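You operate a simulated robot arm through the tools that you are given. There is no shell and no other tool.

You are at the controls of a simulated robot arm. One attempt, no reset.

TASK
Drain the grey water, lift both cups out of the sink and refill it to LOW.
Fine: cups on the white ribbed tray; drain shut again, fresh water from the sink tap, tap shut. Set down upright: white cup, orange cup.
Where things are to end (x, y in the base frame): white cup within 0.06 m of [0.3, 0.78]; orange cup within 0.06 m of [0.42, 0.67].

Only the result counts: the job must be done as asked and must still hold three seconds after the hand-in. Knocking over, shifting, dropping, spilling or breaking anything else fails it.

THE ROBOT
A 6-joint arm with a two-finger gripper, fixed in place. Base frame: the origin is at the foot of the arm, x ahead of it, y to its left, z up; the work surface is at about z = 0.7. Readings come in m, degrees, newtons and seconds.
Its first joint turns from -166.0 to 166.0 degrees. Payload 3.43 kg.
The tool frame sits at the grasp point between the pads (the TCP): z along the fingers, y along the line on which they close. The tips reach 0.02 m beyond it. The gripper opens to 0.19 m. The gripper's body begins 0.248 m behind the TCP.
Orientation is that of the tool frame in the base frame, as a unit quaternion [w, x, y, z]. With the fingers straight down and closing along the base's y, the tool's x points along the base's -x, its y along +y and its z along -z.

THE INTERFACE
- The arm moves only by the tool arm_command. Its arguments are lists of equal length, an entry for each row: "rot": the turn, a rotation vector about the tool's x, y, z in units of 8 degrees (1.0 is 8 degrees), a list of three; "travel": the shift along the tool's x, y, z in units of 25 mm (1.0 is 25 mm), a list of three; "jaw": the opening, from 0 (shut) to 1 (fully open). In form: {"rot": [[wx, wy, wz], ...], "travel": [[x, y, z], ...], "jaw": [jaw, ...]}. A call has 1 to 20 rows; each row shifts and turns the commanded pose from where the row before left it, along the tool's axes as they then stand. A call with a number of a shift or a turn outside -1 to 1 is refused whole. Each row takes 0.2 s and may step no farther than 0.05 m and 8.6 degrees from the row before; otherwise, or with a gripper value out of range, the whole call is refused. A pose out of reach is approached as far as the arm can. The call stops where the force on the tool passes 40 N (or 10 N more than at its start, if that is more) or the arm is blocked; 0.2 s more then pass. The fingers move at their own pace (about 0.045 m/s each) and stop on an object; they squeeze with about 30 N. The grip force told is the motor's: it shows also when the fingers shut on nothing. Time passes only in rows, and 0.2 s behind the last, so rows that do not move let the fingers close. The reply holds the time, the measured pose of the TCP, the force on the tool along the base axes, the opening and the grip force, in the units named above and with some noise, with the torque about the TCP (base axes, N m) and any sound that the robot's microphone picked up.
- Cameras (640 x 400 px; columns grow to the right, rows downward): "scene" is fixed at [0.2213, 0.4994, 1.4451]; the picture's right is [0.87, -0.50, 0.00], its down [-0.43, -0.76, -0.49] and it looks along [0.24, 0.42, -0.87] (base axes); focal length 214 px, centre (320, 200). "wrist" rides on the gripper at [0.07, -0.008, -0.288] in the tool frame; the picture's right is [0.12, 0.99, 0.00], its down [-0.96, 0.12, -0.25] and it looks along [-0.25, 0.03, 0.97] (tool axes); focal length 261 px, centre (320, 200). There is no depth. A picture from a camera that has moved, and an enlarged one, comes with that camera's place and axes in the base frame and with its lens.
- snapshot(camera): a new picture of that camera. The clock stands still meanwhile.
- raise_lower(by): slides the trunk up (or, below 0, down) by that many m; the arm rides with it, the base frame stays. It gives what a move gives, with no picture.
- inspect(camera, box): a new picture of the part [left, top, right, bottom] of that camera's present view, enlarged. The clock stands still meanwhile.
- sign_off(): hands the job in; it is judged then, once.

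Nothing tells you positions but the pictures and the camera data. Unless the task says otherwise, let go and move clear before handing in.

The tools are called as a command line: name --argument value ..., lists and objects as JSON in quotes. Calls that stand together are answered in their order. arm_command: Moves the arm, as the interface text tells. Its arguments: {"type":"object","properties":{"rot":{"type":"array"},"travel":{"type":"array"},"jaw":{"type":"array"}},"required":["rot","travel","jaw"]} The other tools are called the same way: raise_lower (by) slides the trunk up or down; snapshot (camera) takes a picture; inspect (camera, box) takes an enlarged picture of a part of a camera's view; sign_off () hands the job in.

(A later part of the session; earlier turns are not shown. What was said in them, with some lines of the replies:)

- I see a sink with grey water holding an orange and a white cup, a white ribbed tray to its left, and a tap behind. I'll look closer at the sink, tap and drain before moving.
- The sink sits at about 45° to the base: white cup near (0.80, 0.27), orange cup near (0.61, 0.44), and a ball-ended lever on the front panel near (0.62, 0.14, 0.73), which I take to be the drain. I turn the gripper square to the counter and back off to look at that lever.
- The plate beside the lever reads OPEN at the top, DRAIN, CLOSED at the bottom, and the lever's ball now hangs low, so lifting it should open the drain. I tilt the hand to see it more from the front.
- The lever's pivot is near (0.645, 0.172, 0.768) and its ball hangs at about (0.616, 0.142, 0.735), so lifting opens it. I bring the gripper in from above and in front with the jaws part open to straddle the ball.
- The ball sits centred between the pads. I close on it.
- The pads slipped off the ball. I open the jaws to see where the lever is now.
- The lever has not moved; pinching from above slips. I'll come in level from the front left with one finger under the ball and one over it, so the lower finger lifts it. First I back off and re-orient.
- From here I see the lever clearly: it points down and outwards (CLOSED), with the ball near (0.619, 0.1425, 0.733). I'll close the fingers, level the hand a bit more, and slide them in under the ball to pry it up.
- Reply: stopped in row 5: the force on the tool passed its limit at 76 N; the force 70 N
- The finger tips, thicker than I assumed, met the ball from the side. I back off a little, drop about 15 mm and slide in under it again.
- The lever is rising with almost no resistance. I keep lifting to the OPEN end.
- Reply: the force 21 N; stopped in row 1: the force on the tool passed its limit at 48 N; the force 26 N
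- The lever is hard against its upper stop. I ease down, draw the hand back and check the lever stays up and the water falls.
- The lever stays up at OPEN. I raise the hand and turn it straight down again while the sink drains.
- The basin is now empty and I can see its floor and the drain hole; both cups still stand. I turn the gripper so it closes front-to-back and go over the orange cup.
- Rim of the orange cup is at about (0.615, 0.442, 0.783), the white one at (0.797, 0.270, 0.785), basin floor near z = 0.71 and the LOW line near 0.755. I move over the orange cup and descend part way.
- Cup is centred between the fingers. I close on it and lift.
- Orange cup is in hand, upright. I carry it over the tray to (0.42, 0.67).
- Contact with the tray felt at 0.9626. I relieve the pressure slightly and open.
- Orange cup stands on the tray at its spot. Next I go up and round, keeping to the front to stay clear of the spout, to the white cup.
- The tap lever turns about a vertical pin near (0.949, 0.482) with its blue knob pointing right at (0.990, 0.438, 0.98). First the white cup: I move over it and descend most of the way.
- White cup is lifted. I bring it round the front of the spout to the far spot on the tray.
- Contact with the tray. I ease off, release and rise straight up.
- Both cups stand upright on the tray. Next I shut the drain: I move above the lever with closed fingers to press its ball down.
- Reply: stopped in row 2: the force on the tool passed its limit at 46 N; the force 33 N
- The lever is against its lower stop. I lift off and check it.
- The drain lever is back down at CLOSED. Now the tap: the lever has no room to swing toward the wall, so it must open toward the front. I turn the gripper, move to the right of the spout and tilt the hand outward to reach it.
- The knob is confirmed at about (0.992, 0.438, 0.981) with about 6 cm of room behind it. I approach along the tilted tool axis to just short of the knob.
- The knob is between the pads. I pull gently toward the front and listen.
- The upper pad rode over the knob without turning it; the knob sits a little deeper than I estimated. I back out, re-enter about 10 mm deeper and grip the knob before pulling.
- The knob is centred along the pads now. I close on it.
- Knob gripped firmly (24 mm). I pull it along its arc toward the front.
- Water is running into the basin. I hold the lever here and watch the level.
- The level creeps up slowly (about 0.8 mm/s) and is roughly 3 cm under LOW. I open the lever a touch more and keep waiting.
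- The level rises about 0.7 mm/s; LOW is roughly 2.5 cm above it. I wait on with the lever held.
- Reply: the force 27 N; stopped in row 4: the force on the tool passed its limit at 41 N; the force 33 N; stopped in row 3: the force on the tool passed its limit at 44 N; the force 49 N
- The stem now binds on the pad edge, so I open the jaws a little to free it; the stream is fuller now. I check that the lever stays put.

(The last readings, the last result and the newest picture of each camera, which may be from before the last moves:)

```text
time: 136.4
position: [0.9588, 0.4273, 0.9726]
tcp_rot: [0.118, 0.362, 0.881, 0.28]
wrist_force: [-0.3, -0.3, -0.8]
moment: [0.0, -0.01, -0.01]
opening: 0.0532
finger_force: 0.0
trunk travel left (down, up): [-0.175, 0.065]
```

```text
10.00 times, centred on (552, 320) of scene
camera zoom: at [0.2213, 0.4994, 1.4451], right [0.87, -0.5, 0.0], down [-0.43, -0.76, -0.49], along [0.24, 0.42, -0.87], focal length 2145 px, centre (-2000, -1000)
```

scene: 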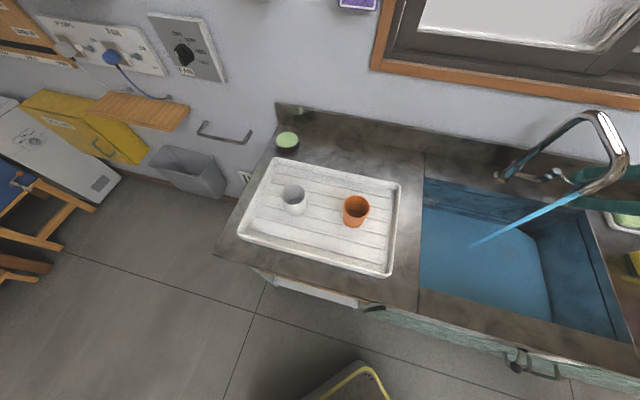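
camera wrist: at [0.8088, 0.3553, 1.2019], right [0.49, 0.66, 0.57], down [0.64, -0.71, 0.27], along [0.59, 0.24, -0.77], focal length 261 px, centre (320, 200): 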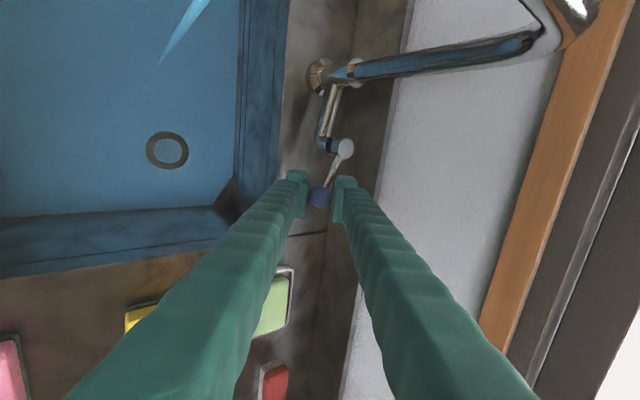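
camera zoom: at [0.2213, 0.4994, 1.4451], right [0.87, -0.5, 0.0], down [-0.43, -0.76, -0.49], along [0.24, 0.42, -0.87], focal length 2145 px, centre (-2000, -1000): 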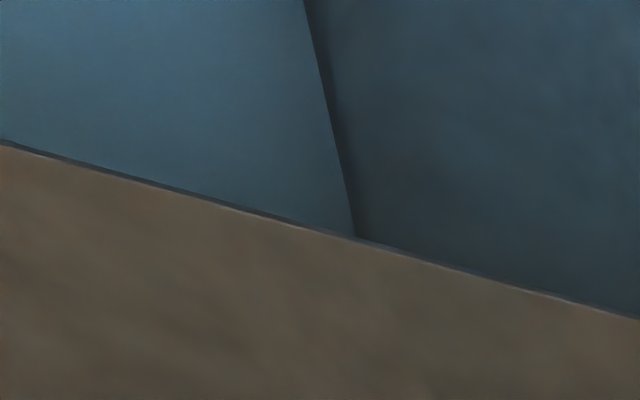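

The lever holds by itself; the level climbs about 1 px/s with roughly 21 px to LOW. I wait about 12 s more.

arm_command --rot '[[0, 0, 0], [0, 0, 0], [0, 0, 0], [0, 0, 0], [0, 0, 0], [0, 0, 0], [0, 0, 0], [0, 0, 0], [0, 0, 0], [0, 0, 0], [0, 0, 0], [0, 0, 0], [0, 0, 0], [0, 0, 0], [0, 0, 0], [0, 0, 0], [0, 0, 0], [0, 0, 0], [0, 0, 0], [0, 0, 0]]' --travel '[[0, 0, 0], [0, 0, 0], [0, 0, 0], [0, 0, 0], [0, 0, 0], [0, 0, 0], [0, 0, 0], [0, 0, 0], [0, 0, 0], [0, 0, 0], [0, 0, 0], [0, 0, 0], [0, 0, 0], [0, 0, 0], [0, 0, 0], [0, 0, 0], [0, 0, 0], [0, 0, 0], [0, 0, 0], [0, 0, 0]]' --jaw '[0.28, 0.28, 0.28, 0.28, 0.28, 0.28, 0.28, 0.28, 0.28, 0.28, 0.28, 0.28, 0.28, 0.28, 0.28, 0.28, 0.28, 0.28, 0.28, 0.28]'

arm_command --rot '[[0, 0, 0], [0, 0, 0], [0, 0, 0], [0, 0, 0], [0, 0, 0], [0, 0, 0], [0, 0, 0], [0, 0, 0], [0, 0, 0], [0, 0, 0], [0, 0, 0], [0, 0, 0], [0, 0, 0], [0, 0, 0], [0, 0, 0], [0, 0, 0], [0, 0, 0], [0, 0, 0], [0, 0, 0], [0, 0, 0]]' --travel '[[0, 0, 0], [0, 0, 0], [0, 0, 0], [0, 0, 0], [0, 0, 0], [0, 0, 0], [0, 0, 0], [0, 0, 0], [0, 0, 0], [0, 0, 0], [0, 0, 0], [0, 0, 0], [0, 0, 0], [0, 0, 0], [0, 0, 0], [0, 0, 0], [0, 0, 0], [0, 0, 0], [0, 0, 0], [0, 0, 0]]' --jaw '[0.28, 0.28, 0.28, 0.28, 0.28, 0.28, 0.28, 0.28, 0.28, 0.28, 0.28, 0.28, 0.28, 0.28, 0.28, 0.28, 0.28, 0.28, 0.28, 0.28]'

inspect --camera "scene" --box '[420, 190, 484, 230]'

inspect --camera "wrist" --box '[240, 130, 400, 230]'

```text
time: 140.6
position: [0.9601, 0.4274, 0.973]
tcp_rot: [0.117, 0.361, 0.882, 0.28]
wrist_force: [-0.9, -0.4, 0.2]
moment: [0.01, 0.0, -0.01]
opening: 0.0531
finger_force: 0.1
trunk travel left (down, up): [-0.175, 0.065]
```

```text
time: 144.8
position: [0.9579, 0.4272, 0.9735]
tcp_rot: [0.118, 0.362, 0.881, 0.28]
wrist_force: [0.1, 0.2, -0.1]
moment: [0.02, 0.01, -0.01]
opening: 0.0534
finger_force: 0.0
trunk travel left (down, up): [-0.175, 0.065]
```

```text
10.00 times, centred on (452, 210) of scene
camera zoom: at [0.2213, 0.4994, 1.4451], right [0.87, -0.5, 0.0], down [-0.43, -0.76, -0.49], along [0.24, 0.42, -0.87], focal length 2145 px, centre (-1000, 100)
```

zoom: 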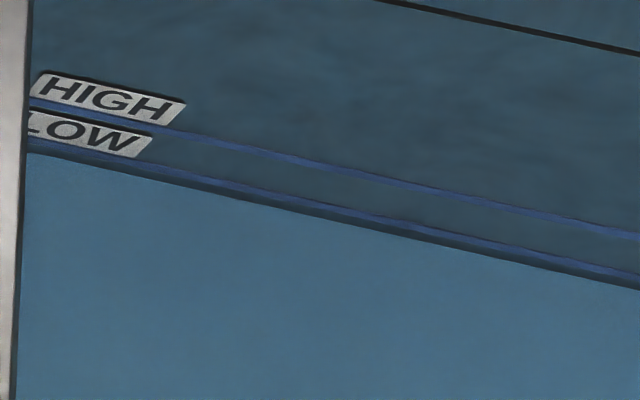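

```text
4.00 times, centred on (320, 180) of wrist
camera zoom: at [0.7859, 0.3546, 1.2021], right [0.48, 0.66, 0.57], down [0.65, -0.71, 0.27], along [0.59, 0.24, -0.77], focal length 1043 px, centre (320, 280)
```

zoom: 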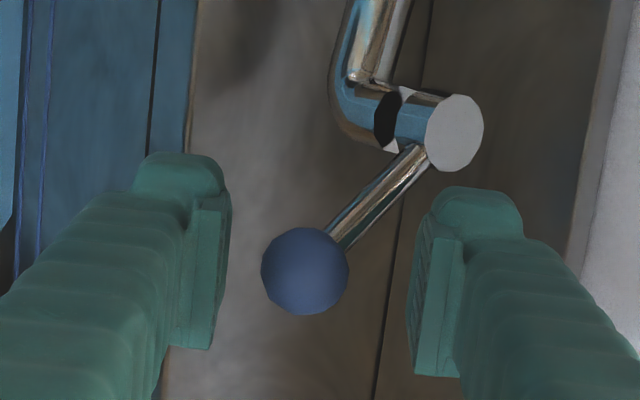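

About 12 px (roughly 1 cm) to go. I wait 7 s more, then check before shutting the tap.

arm_command --rot '[[0, 0, 0], [0, 0, 0], [0, 0, 0], [0, 0, 0], [0, 0, 0], [0, 0, 0], [0, 0, 0], [0, 0, 0], [0, 0, 0], [0, 0, 0], [0, 0, 0], [0, 0, 0], [0, 0, 0], [0, 0, 0], [0, 0, 0], [0, 0, 0], [0, 0, 0], [0, 0, 0], [0, 0, 0], [0, 0, 0]]' --travel '[[0, 0, 0], [0, 0, 0], [0, 0, 0], [0, 0, 0], [0, 0, 0], [0, 0, 0], [0, 0, 0], [0, 0, 0], [0, 0, 0], [0, 0, 0], [0, 0, 0], [0, 0, 0], [0, 0, 0], [0, 0, 0], [0, 0, 0], [0, 0, 0], [0, 0, 0], [0, 0, 0], [0, 0, 0], [0, 0, 0]]' --jaw '[0.28, 0.28, 0.28, 0.28, 0.28, 0.28, 0.28, 0.28, 0.28, 0.28, 0.28, 0.28, 0.28, 0.28, 0.28, 0.28, 0.28, 0.28, 0.28, 0.28]'

arm_command --rot '[[0, 0, 0], [0, 0, 0], [0, 0, 0], [0, 0, 0], [0, 0, 0], [0, 0, 0], [0, 0, 0], [0, 0, 0], [0, 0, 0], [0, 0, 0], [0, 0, 0], [0, 0, 0]]' --travel '[[0, 0, 0], [0, 0, 0], [0, 0, 0], [0, 0, 0], [0, 0, 0], [0, 0, 0], [0, 0, 0], [0, 0, 0], [0, 0, 0], [0, 0, 0], [0, 0, 0], [0, 0, 0]]' --jaw '[0.28, 0.28, 0.28, 0.28, 0.28, 0.28, 0.28, 0.28, 0.28, 0.28, 0.28, 0.28]'

inspect --camera "scene" --box '[420, 190, 484, 230]'

inspect --camera "scene" --box '[480, 200, 560, 250]'

```text
time: 149.0
position: [0.9587, 0.4265, 0.973]
tcp_rot: [0.118, 0.363, 0.881, 0.28]
wrist_force: [0.5, 0.1, 0.5]
moment: [0.0, 0.0, -0.02]
opening: 0.0533
finger_force: 0.2
trunk travel left (down, up): [-0.175, 0.065]
```

```text
time: 151.6
position: [0.9588, 0.4274, 0.9734]
tcp_rot: [0.118, 0.361, 0.882, 0.28]
wrist_force: [0.2, -0.4, 0.0]
moment: [-0.02, -0.01, 0.07]
opening: 0.0531
finger_force: 0.1
trunk travel left (down, up): [-0.175, 0.065]
```

```text
10.00 times, centred on (452, 210) of scene
camera zoom: at [0.2213, 0.4994, 1.4451], right [0.87, -0.5, 0.0], down [-0.43, -0.76, -0.49], along [0.24, 0.42, -0.87], focal length 2145 px, centre (-1000, 100)
```

zoom: 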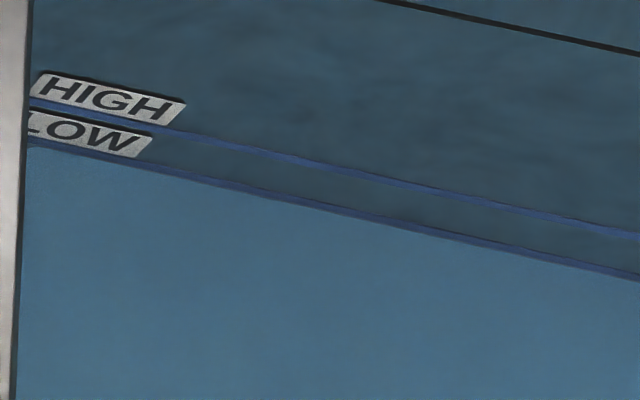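

```text
8.00 times, centred on (520, 225) of scene
camera zoom: at [0.2213, 0.4994, 1.4451], right [0.87, -0.5, 0.0], down [-0.43, -0.76, -0.49], along [0.24, 0.42, -0.87], focal length 1716 px, centre (-1280, 0)
```

zoom: 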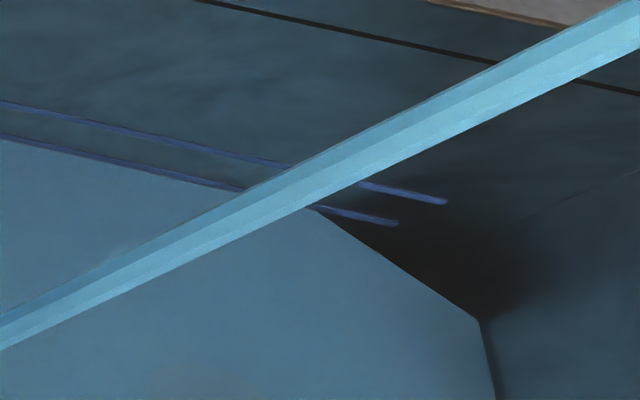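

The water edge now touches the underside of the LOW line. I wait a moment longer and then push the lever shut.

arm_command --rot '[[0, 0, 0], [0, 0, 0], [0, 0, 0], [0, 0, 0], [0, 0, 0], [0, 0, 0], [0, 0, 0], [0, 0, 0], [0, 0, 0], [0, 0, 0], [0, 0, 0]]' --travel '[[0, 0, 0], [0, 0, 0], [0, 0, 0], [0, 0, 0], [0, 0, 0], [0, 0, 0], [0, 0.588, 0.4155], [-0.4, 0.572, 0.404], [0, 0, 0], [0, 0, 0], [0, 0, 0]]' --jaw '[0.28, 0.28, 0.28, 0.28, 0.28, 0.28, 0.28, 0.22, 0.1, 0.08, 0.08]'

inspect --camera "wrist" --box '[240, 130, 400, 230]'

inspect --camera "scene" --box '[420, 190, 484, 230]'

snapshot --camera "scene"

```text
time: 154.0
position: [0.9914, 0.448, 0.9722]
tcp_rot: [0.117, 0.36, 0.882, 0.279]
wrist_force: [-4.5, 11.1, -5.7]
moment: [-0.04, -0.1, -0.22]
opening: 0.0245
finger_force: 39.6
trunk travel left (down, up): [-0.175, 0.065]
```

```text
4.00 times, centred on (320, 180) of wrist
camera zoom: at [0.8185, 0.3749, 1.202], right [0.48, 0.66, 0.57], down [0.65, -0.71, 0.27], along [0.59, 0.24, -0.77], focal length 1043 px, centre (320, 280)
```

zoom: 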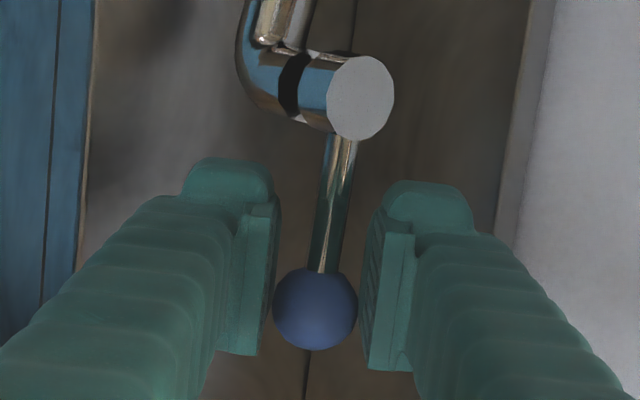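

```text
10.00 times, centred on (452, 210) of scene
camera zoom: at [0.2213, 0.4994, 1.4451], right [0.87, -0.5, 0.0], down [-0.43, -0.76, -0.49], along [0.24, 0.42, -0.87], focal length 2145 px, centre (-1000, 100)
```

zoom: 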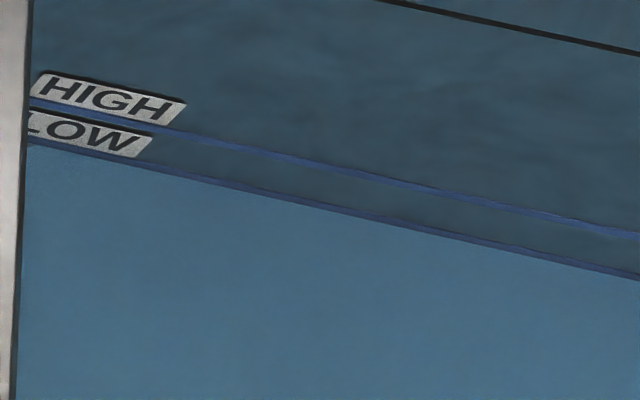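

```text
taken
```

scene: 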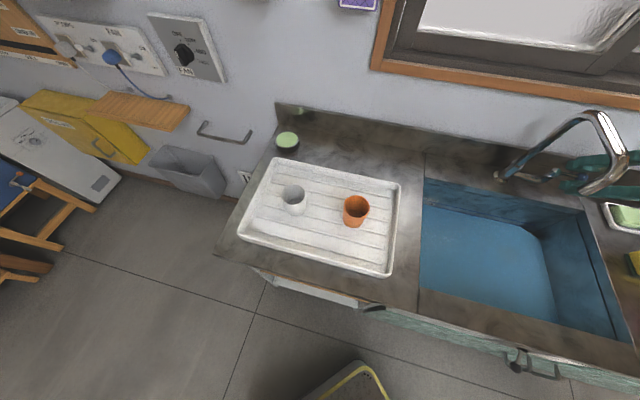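

The stream has stopped and the water stands on the LOW line. I nudge the lever on to its stop to be sure it is fully shut.

arm_command --rot '[[0, 0, 0], [0, 0, 0], [0, 0, 0]]' --travel '[[-0.05, 0.13, 0.092], [-0.05, 0.13, 0.092], [0, 0.13, 0.092]]' --jaw '[0.08, 0.08, 0.08]'

inspect --camera "wrist" --box '[240, 130, 400, 230]'

inspect --camera "scene" --box '[490, 120, 640, 230]'

```text
time: 154.7
position: [0.9951, 0.4489, 0.9719]
tcp_rot: [0.115, 0.361, 0.883, 0.278]
wrist_force: [-23.9, 16.9, 2.9]
moment: [0.08, 0.07, -0.09]
opening: 0.0248
finger_force: 45.0
trunk travel left (down, up): [-0.175, 0.065]
stopped in row 3: the force on the tool passed its limit at 44 N (the readings are from after the stop); the commanded pose is now the measured one
```

```text
4.00 times, centred on (320, 180) of wrist
camera zoom: at [0.8231, 0.3761, 1.2026], right [0.48, 0.66, 0.57], down [0.65, -0.71, 0.27], along [0.58, 0.24, -0.78], focal length 1043 px, centre (320, 280)
```

zoom: 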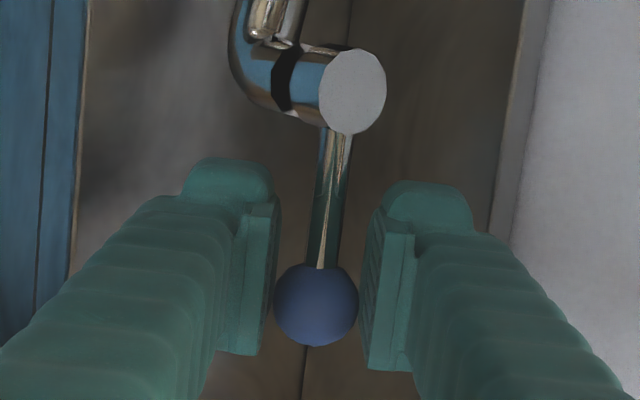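

```text
3.64 times, centred on (565, 175) of scene
camera zoom: at [0.2213, 0.4994, 1.4451], right [0.87, -0.5, 0.0], down [-0.43, -0.76, -0.49], along [0.24, 0.42, -0.87], focal length 780 px, centre (-571, 291)
```

zoom: 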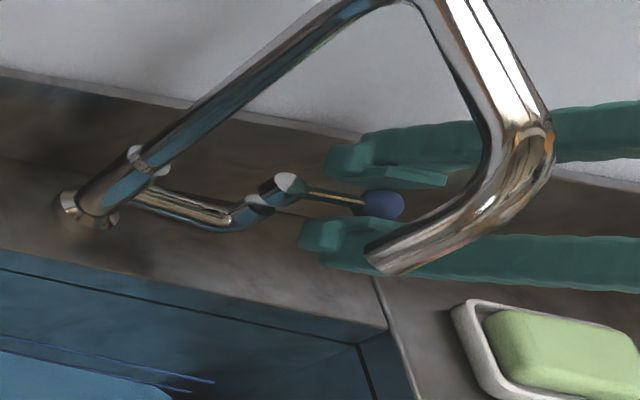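

The lever is back at its starting position and against its stop. I open the jaws slightly and withdraw straight along the tool axis.

arm_command --rot '[[0, 0, 0], [0, 0, 0], [0, 0, 0], [0, 0, 0], [0, 0, 0], [0, 0, 0], [0, 0, 0], [0, 0, 0], [0, 0, 0]]' --travel '[[0, 0, 0], [0, 0, 0], [0, 0, 0], [0, 0, -0.5], [0, 0, -0.8], [0, 0, -1], [0, 0, -1], [0, 0, -1], [0, 0, -1]]' --jaw '[0.24, 0.24, 0.24, 0.24, 0.24, 0.24, 0.24, 0.24, 0.24]'

inspect --camera "scene" --box '[490, 120, 640, 230]'

snapshot --camera "wrist"

inspect --camera "scene" --box '[420, 190, 484, 230]'

```text
time: 156.7
position: [0.943, 0.3907, 1.0797]
tcp_rot: [0.117, 0.361, 0.882, 0.278]
wrist_force: [0.6, -0.7, -0.6]
moment: [-0.05, 0.03, -0.02]
opening: 0.0457
finger_force: 0.1
trunk travel left (down, up): [-0.175, 0.065]
```

```text
3.64 times, centred on (565, 175) of scene
camera zoom: at [0.2213, 0.4994, 1.4451], right [0.87, -0.5, 0.0], down [-0.43, -0.76, -0.49], along [0.24, 0.42, -0.87], focal length 780 px, centre (-571, 291)
```

zoom: 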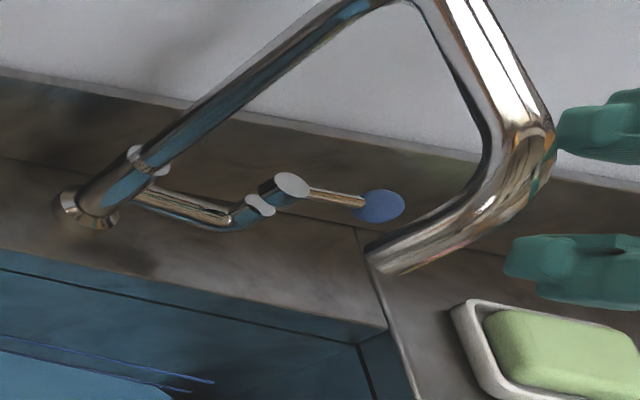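

```text
taken
camera wrist: at [0.7717, 0.32, 1.3096], right [0.49, 0.66, 0.57], down [0.65, -0.71, 0.27], along [0.59, 0.24, -0.78], focal length 261 px, centre (320, 200)
```

wrist: 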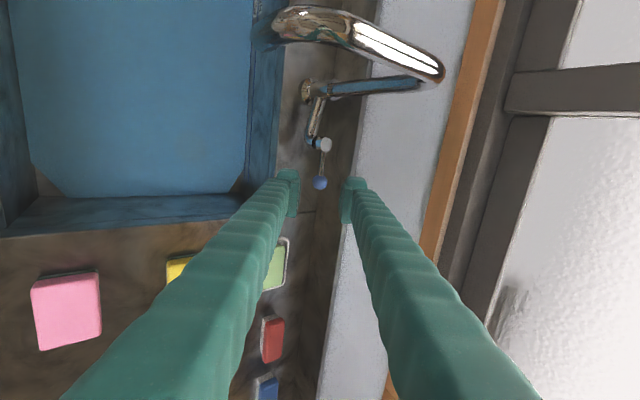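

```text
10.00 times, centred on (452, 210) of scene
camera zoom: at [0.2213, 0.4994, 1.4451], right [0.87, -0.5, 0.0], down [-0.43, -0.76, -0.49], along [0.24, 0.42, -0.87], focal length 2145 px, centre (-1000, 100)
```

zoom: 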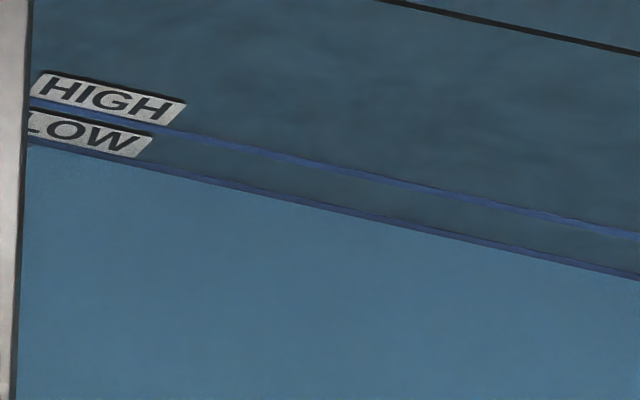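

Tap is shut, no stream, and the water edge sits on the LOW line. I draw the arm well clear and make a last check of everything.

arm_command --rot '[[0, 0, 0], [0, 0, 0], [0, 0, 0], [0, 0, 0], [0, 0, 0], [0, 0, 0], [0, 0, 0], [0, 0, 0], [0, 0, 0], [1, 0, 0], [1, 0, 0], [1, 0, 0], [1, 0, 0], [0.375, 0, 0], [0, 0, 0], [0, 0, 0], [0, 0, 0], [0, 0, 0]]' --travel '[[0, -0.628, -0.895], [0, -0.628, -0.895], [0, -0.628, -0.895], [0, -0.628, -0.895], [0, -0.628, -0.895], [0, -0.628, -0.895], [0, -0.628, -0.895], [0, -0.628, -0.895], [0, -0.628, -0.895], [0, 0, 0], [0, 0, 0], [0, 0, 0], [0, 0, 0], [0, 0, 0], [0, -1, 0], [0, -1, 0], [0, -1, 0], [0, -1, 0]]' --jaw '[0.24, 0.24, 0.24, 0.24, 0.24, 0.24, 0.24, 0.24, 0.24, 0.24, 0.24, 0.24, 0.24, 0.24, 0.24, 0.24, 0.24, 0.24]'

snapshot --camera "wrist"

snapshot --camera "scene"

inspect --camera "scene" --box '[420, 190, 484, 230]'

inspect --camera "scene" --box '[230, 150, 420, 280]'

inspect --camera "scene" --box '[440, 300, 600, 400]'

```text
time: 160.4
position: [0.7099, 0.1574, 1.1604]
tcp_rot: [0.002, 0.38, 0.925, -0.001]
wrist_force: [0.1, 0.0, -0.6]
moment: [-0.09, 0.15, 0.01]
opening: 0.0455
finger_force: 0.0
trunk travel left (down, up): [-0.175, 0.065]
```

```text
taken
camera wrist: at [0.6531, 0.2014, 1.4484], right [0.61, 0.79, 0.0], down [0.76, -0.59, 0.25], along [0.2, -0.15, -0.97], focal length 261 px, centre (320, 200)
```

wrist: 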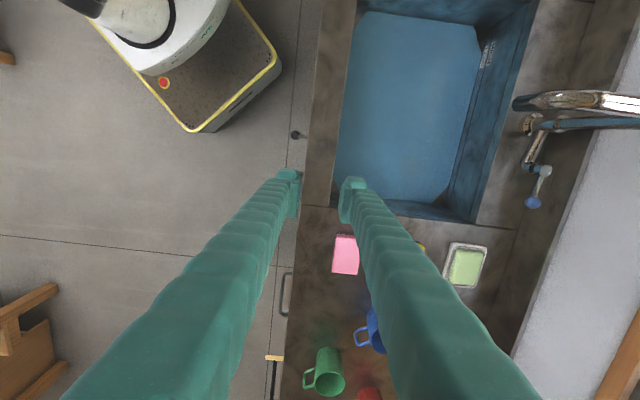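

```text
taken
```

scene: 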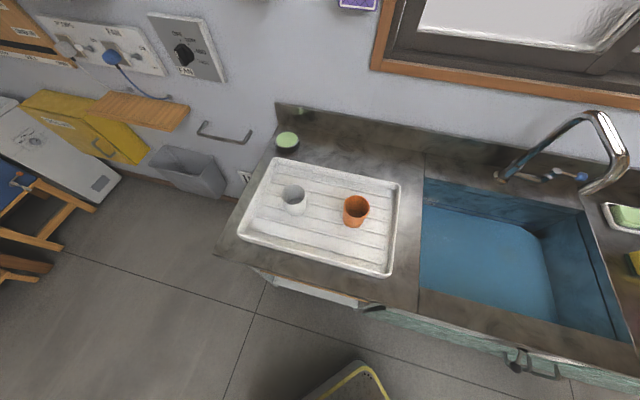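

```text
10.00 times, centred on (452, 210) of scene
camera zoom: at [0.2213, 0.4994, 1.4451], right [0.87, -0.5, 0.0], down [-0.43, -0.76, -0.49], along [0.24, 0.42, -0.87], focal length 2145 px, centre (-1000, 100)
```

zoom: 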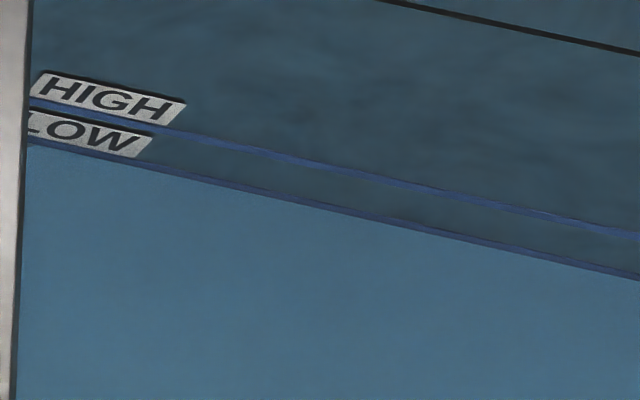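

```text
3.08 times, centred on (325, 215) of scene
camera zoom: at [0.2213, 0.4994, 1.4451], right [0.87, -0.5, 0.0], down [-0.43, -0.76, -0.49], along [0.24, 0.42, -0.87], focal length 660 px, centre (305, 154)
```

zoom: 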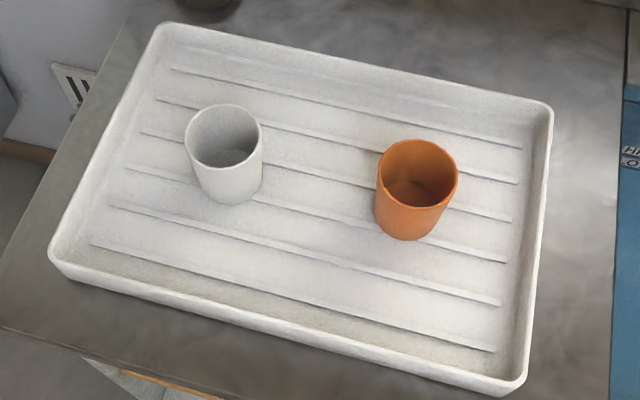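

```text
4.00 times, centred on (520, 350) of scene
camera zoom: at [0.2213, 0.4994, 1.4451], right [0.87, -0.5, 0.0], down [-0.43, -0.76, -0.49], along [0.24, 0.42, -0.87], focal length 858 px, centre (-480, -400)
```

zoom: 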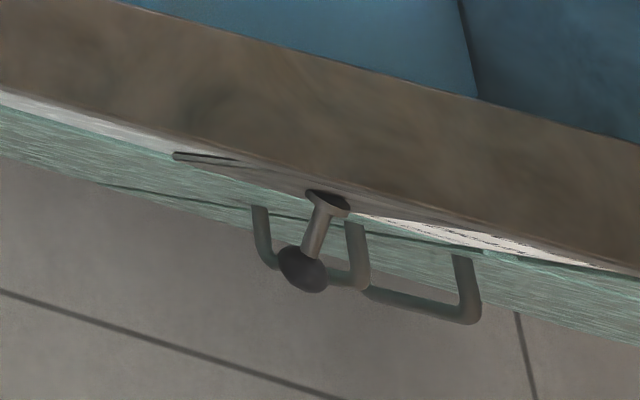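

Cups upright on the tray, drain lever down, tap shut, water on LOW. I wait a few seconds to confirm the level holds.

arm_command --rot '[[0, 0, 0], [0, 0, 0], [0, 0, 0], [0, 0, 0], [0, 0, 0], [0, 0, 0], [0, 0, 0], [0, 0, 0], [0, 0, 0], [0, 0, 0], [0, 0, 0], [0, 0, 0], [0, 0, 0], [0, 0, 0], [0, 0, 0], [0, 0, 0], [0, 0, 0], [0, 0, 0], [0, 0, 0], [0, 0, 0]]' --travel '[[0, 0, 0], [0, 0, 0], [0, 0, 0], [0, 0, 0], [0, 0, 0], [0, 0, 0], [0, 0, 0], [0, 0, 0], [0, 0, 0], [0, 0, 0], [0, 0, 0], [0, 0, 0], [0, 0, 0], [0, 0, 0], [0, 0, 0], [0, 0, 0], [0, 0, 0], [0, 0, 0], [0, 0, 0], [0, 0, 0]]' --jaw '[0.24, 0.24, 0.24, 0.24, 0.24, 0.24, 0.24, 0.24, 0.24, 0.24, 0.24, 0.24, 0.24, 0.24, 0.24, 0.24, 0.24, 0.24, 0.24, 0.24]'

inspect --camera "scene" --box '[420, 190, 484, 230]'

inspect --camera "scene" --box '[480, 200, 560, 250]'

```text
time: 164.7
position: [0.7088, 0.1572, 1.1617]
tcp_rot: [0.002, 0.38, 0.925, 0.0]
wrist_force: [-0.5, 0.5, -0.6]
moment: [-0.03, 0.02, -0.01]
opening: 0.0457
finger_force: 0.1
trunk travel left (down, up): [-0.175, 0.065]
```

```text
10.00 times, centred on (452, 210) of scene
camera zoom: at [0.2213, 0.4994, 1.4451], right [0.87, -0.5, 0.0], down [-0.43, -0.76, -0.49], along [0.24, 0.42, -0.87], focal length 2145 px, centre (-1000, 100)
```

zoom: 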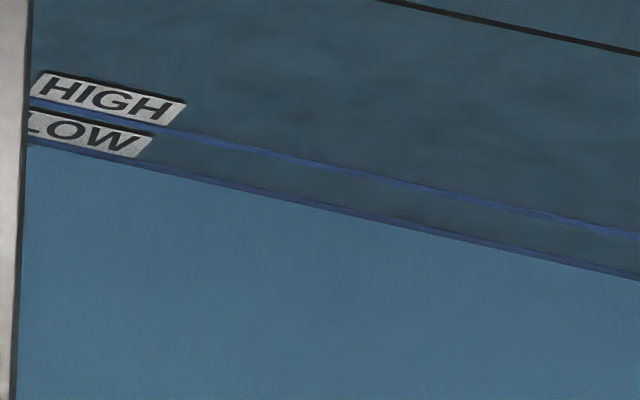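

```text
8.00 times, centred on (520, 225) of scene
camera zoom: at [0.2213, 0.4994, 1.4451], right [0.87, -0.5, 0.0], down [-0.43, -0.76, -0.49], along [0.24, 0.42, -0.87], focal length 1716 px, centre (-1280, 0)
```

zoom: 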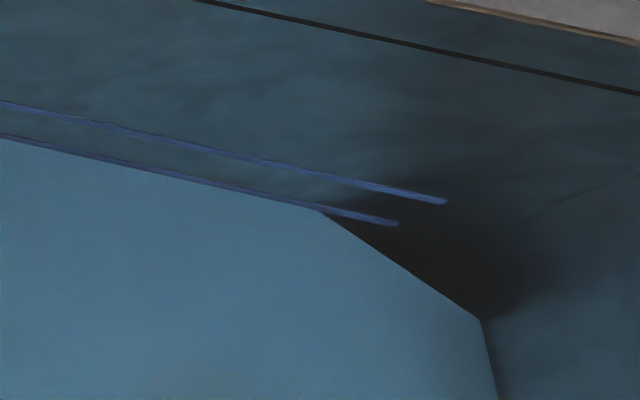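

The level has not moved: the water edge lies on the LOW line, the tap and drain are shut, both cups stand on the tray and the arm is clear. I hand the job in.

sign_off

```text
The job is handed in.
```

The grey water is drained, both cups are out on the ribbed tray, and the sink is refilled with fresh tap water to the LOW line. I've handed the job in; the result hasn't come back.

- **Cups:** both stand upright. I released the white cup at about (0.30, 0.78) and the orange cup at about (0.42, 0.67), matching the targets.
- **Drain:** the lever is pushed down against its stop at CLOSED, where it started.
- **Tap:** the lever is back against its stop and no water is running.
- **Water level:** the water's edge sits on the LOW line and had not moved about ten seconds after I shut the tap.

While opening the drain, the fingers hit the lever's ball from the side at about 76 N and stopped. The lever worked normally afterwards. The last pictures show nothing else moved, spilled or knocked over, and the arm is clear of the sink.
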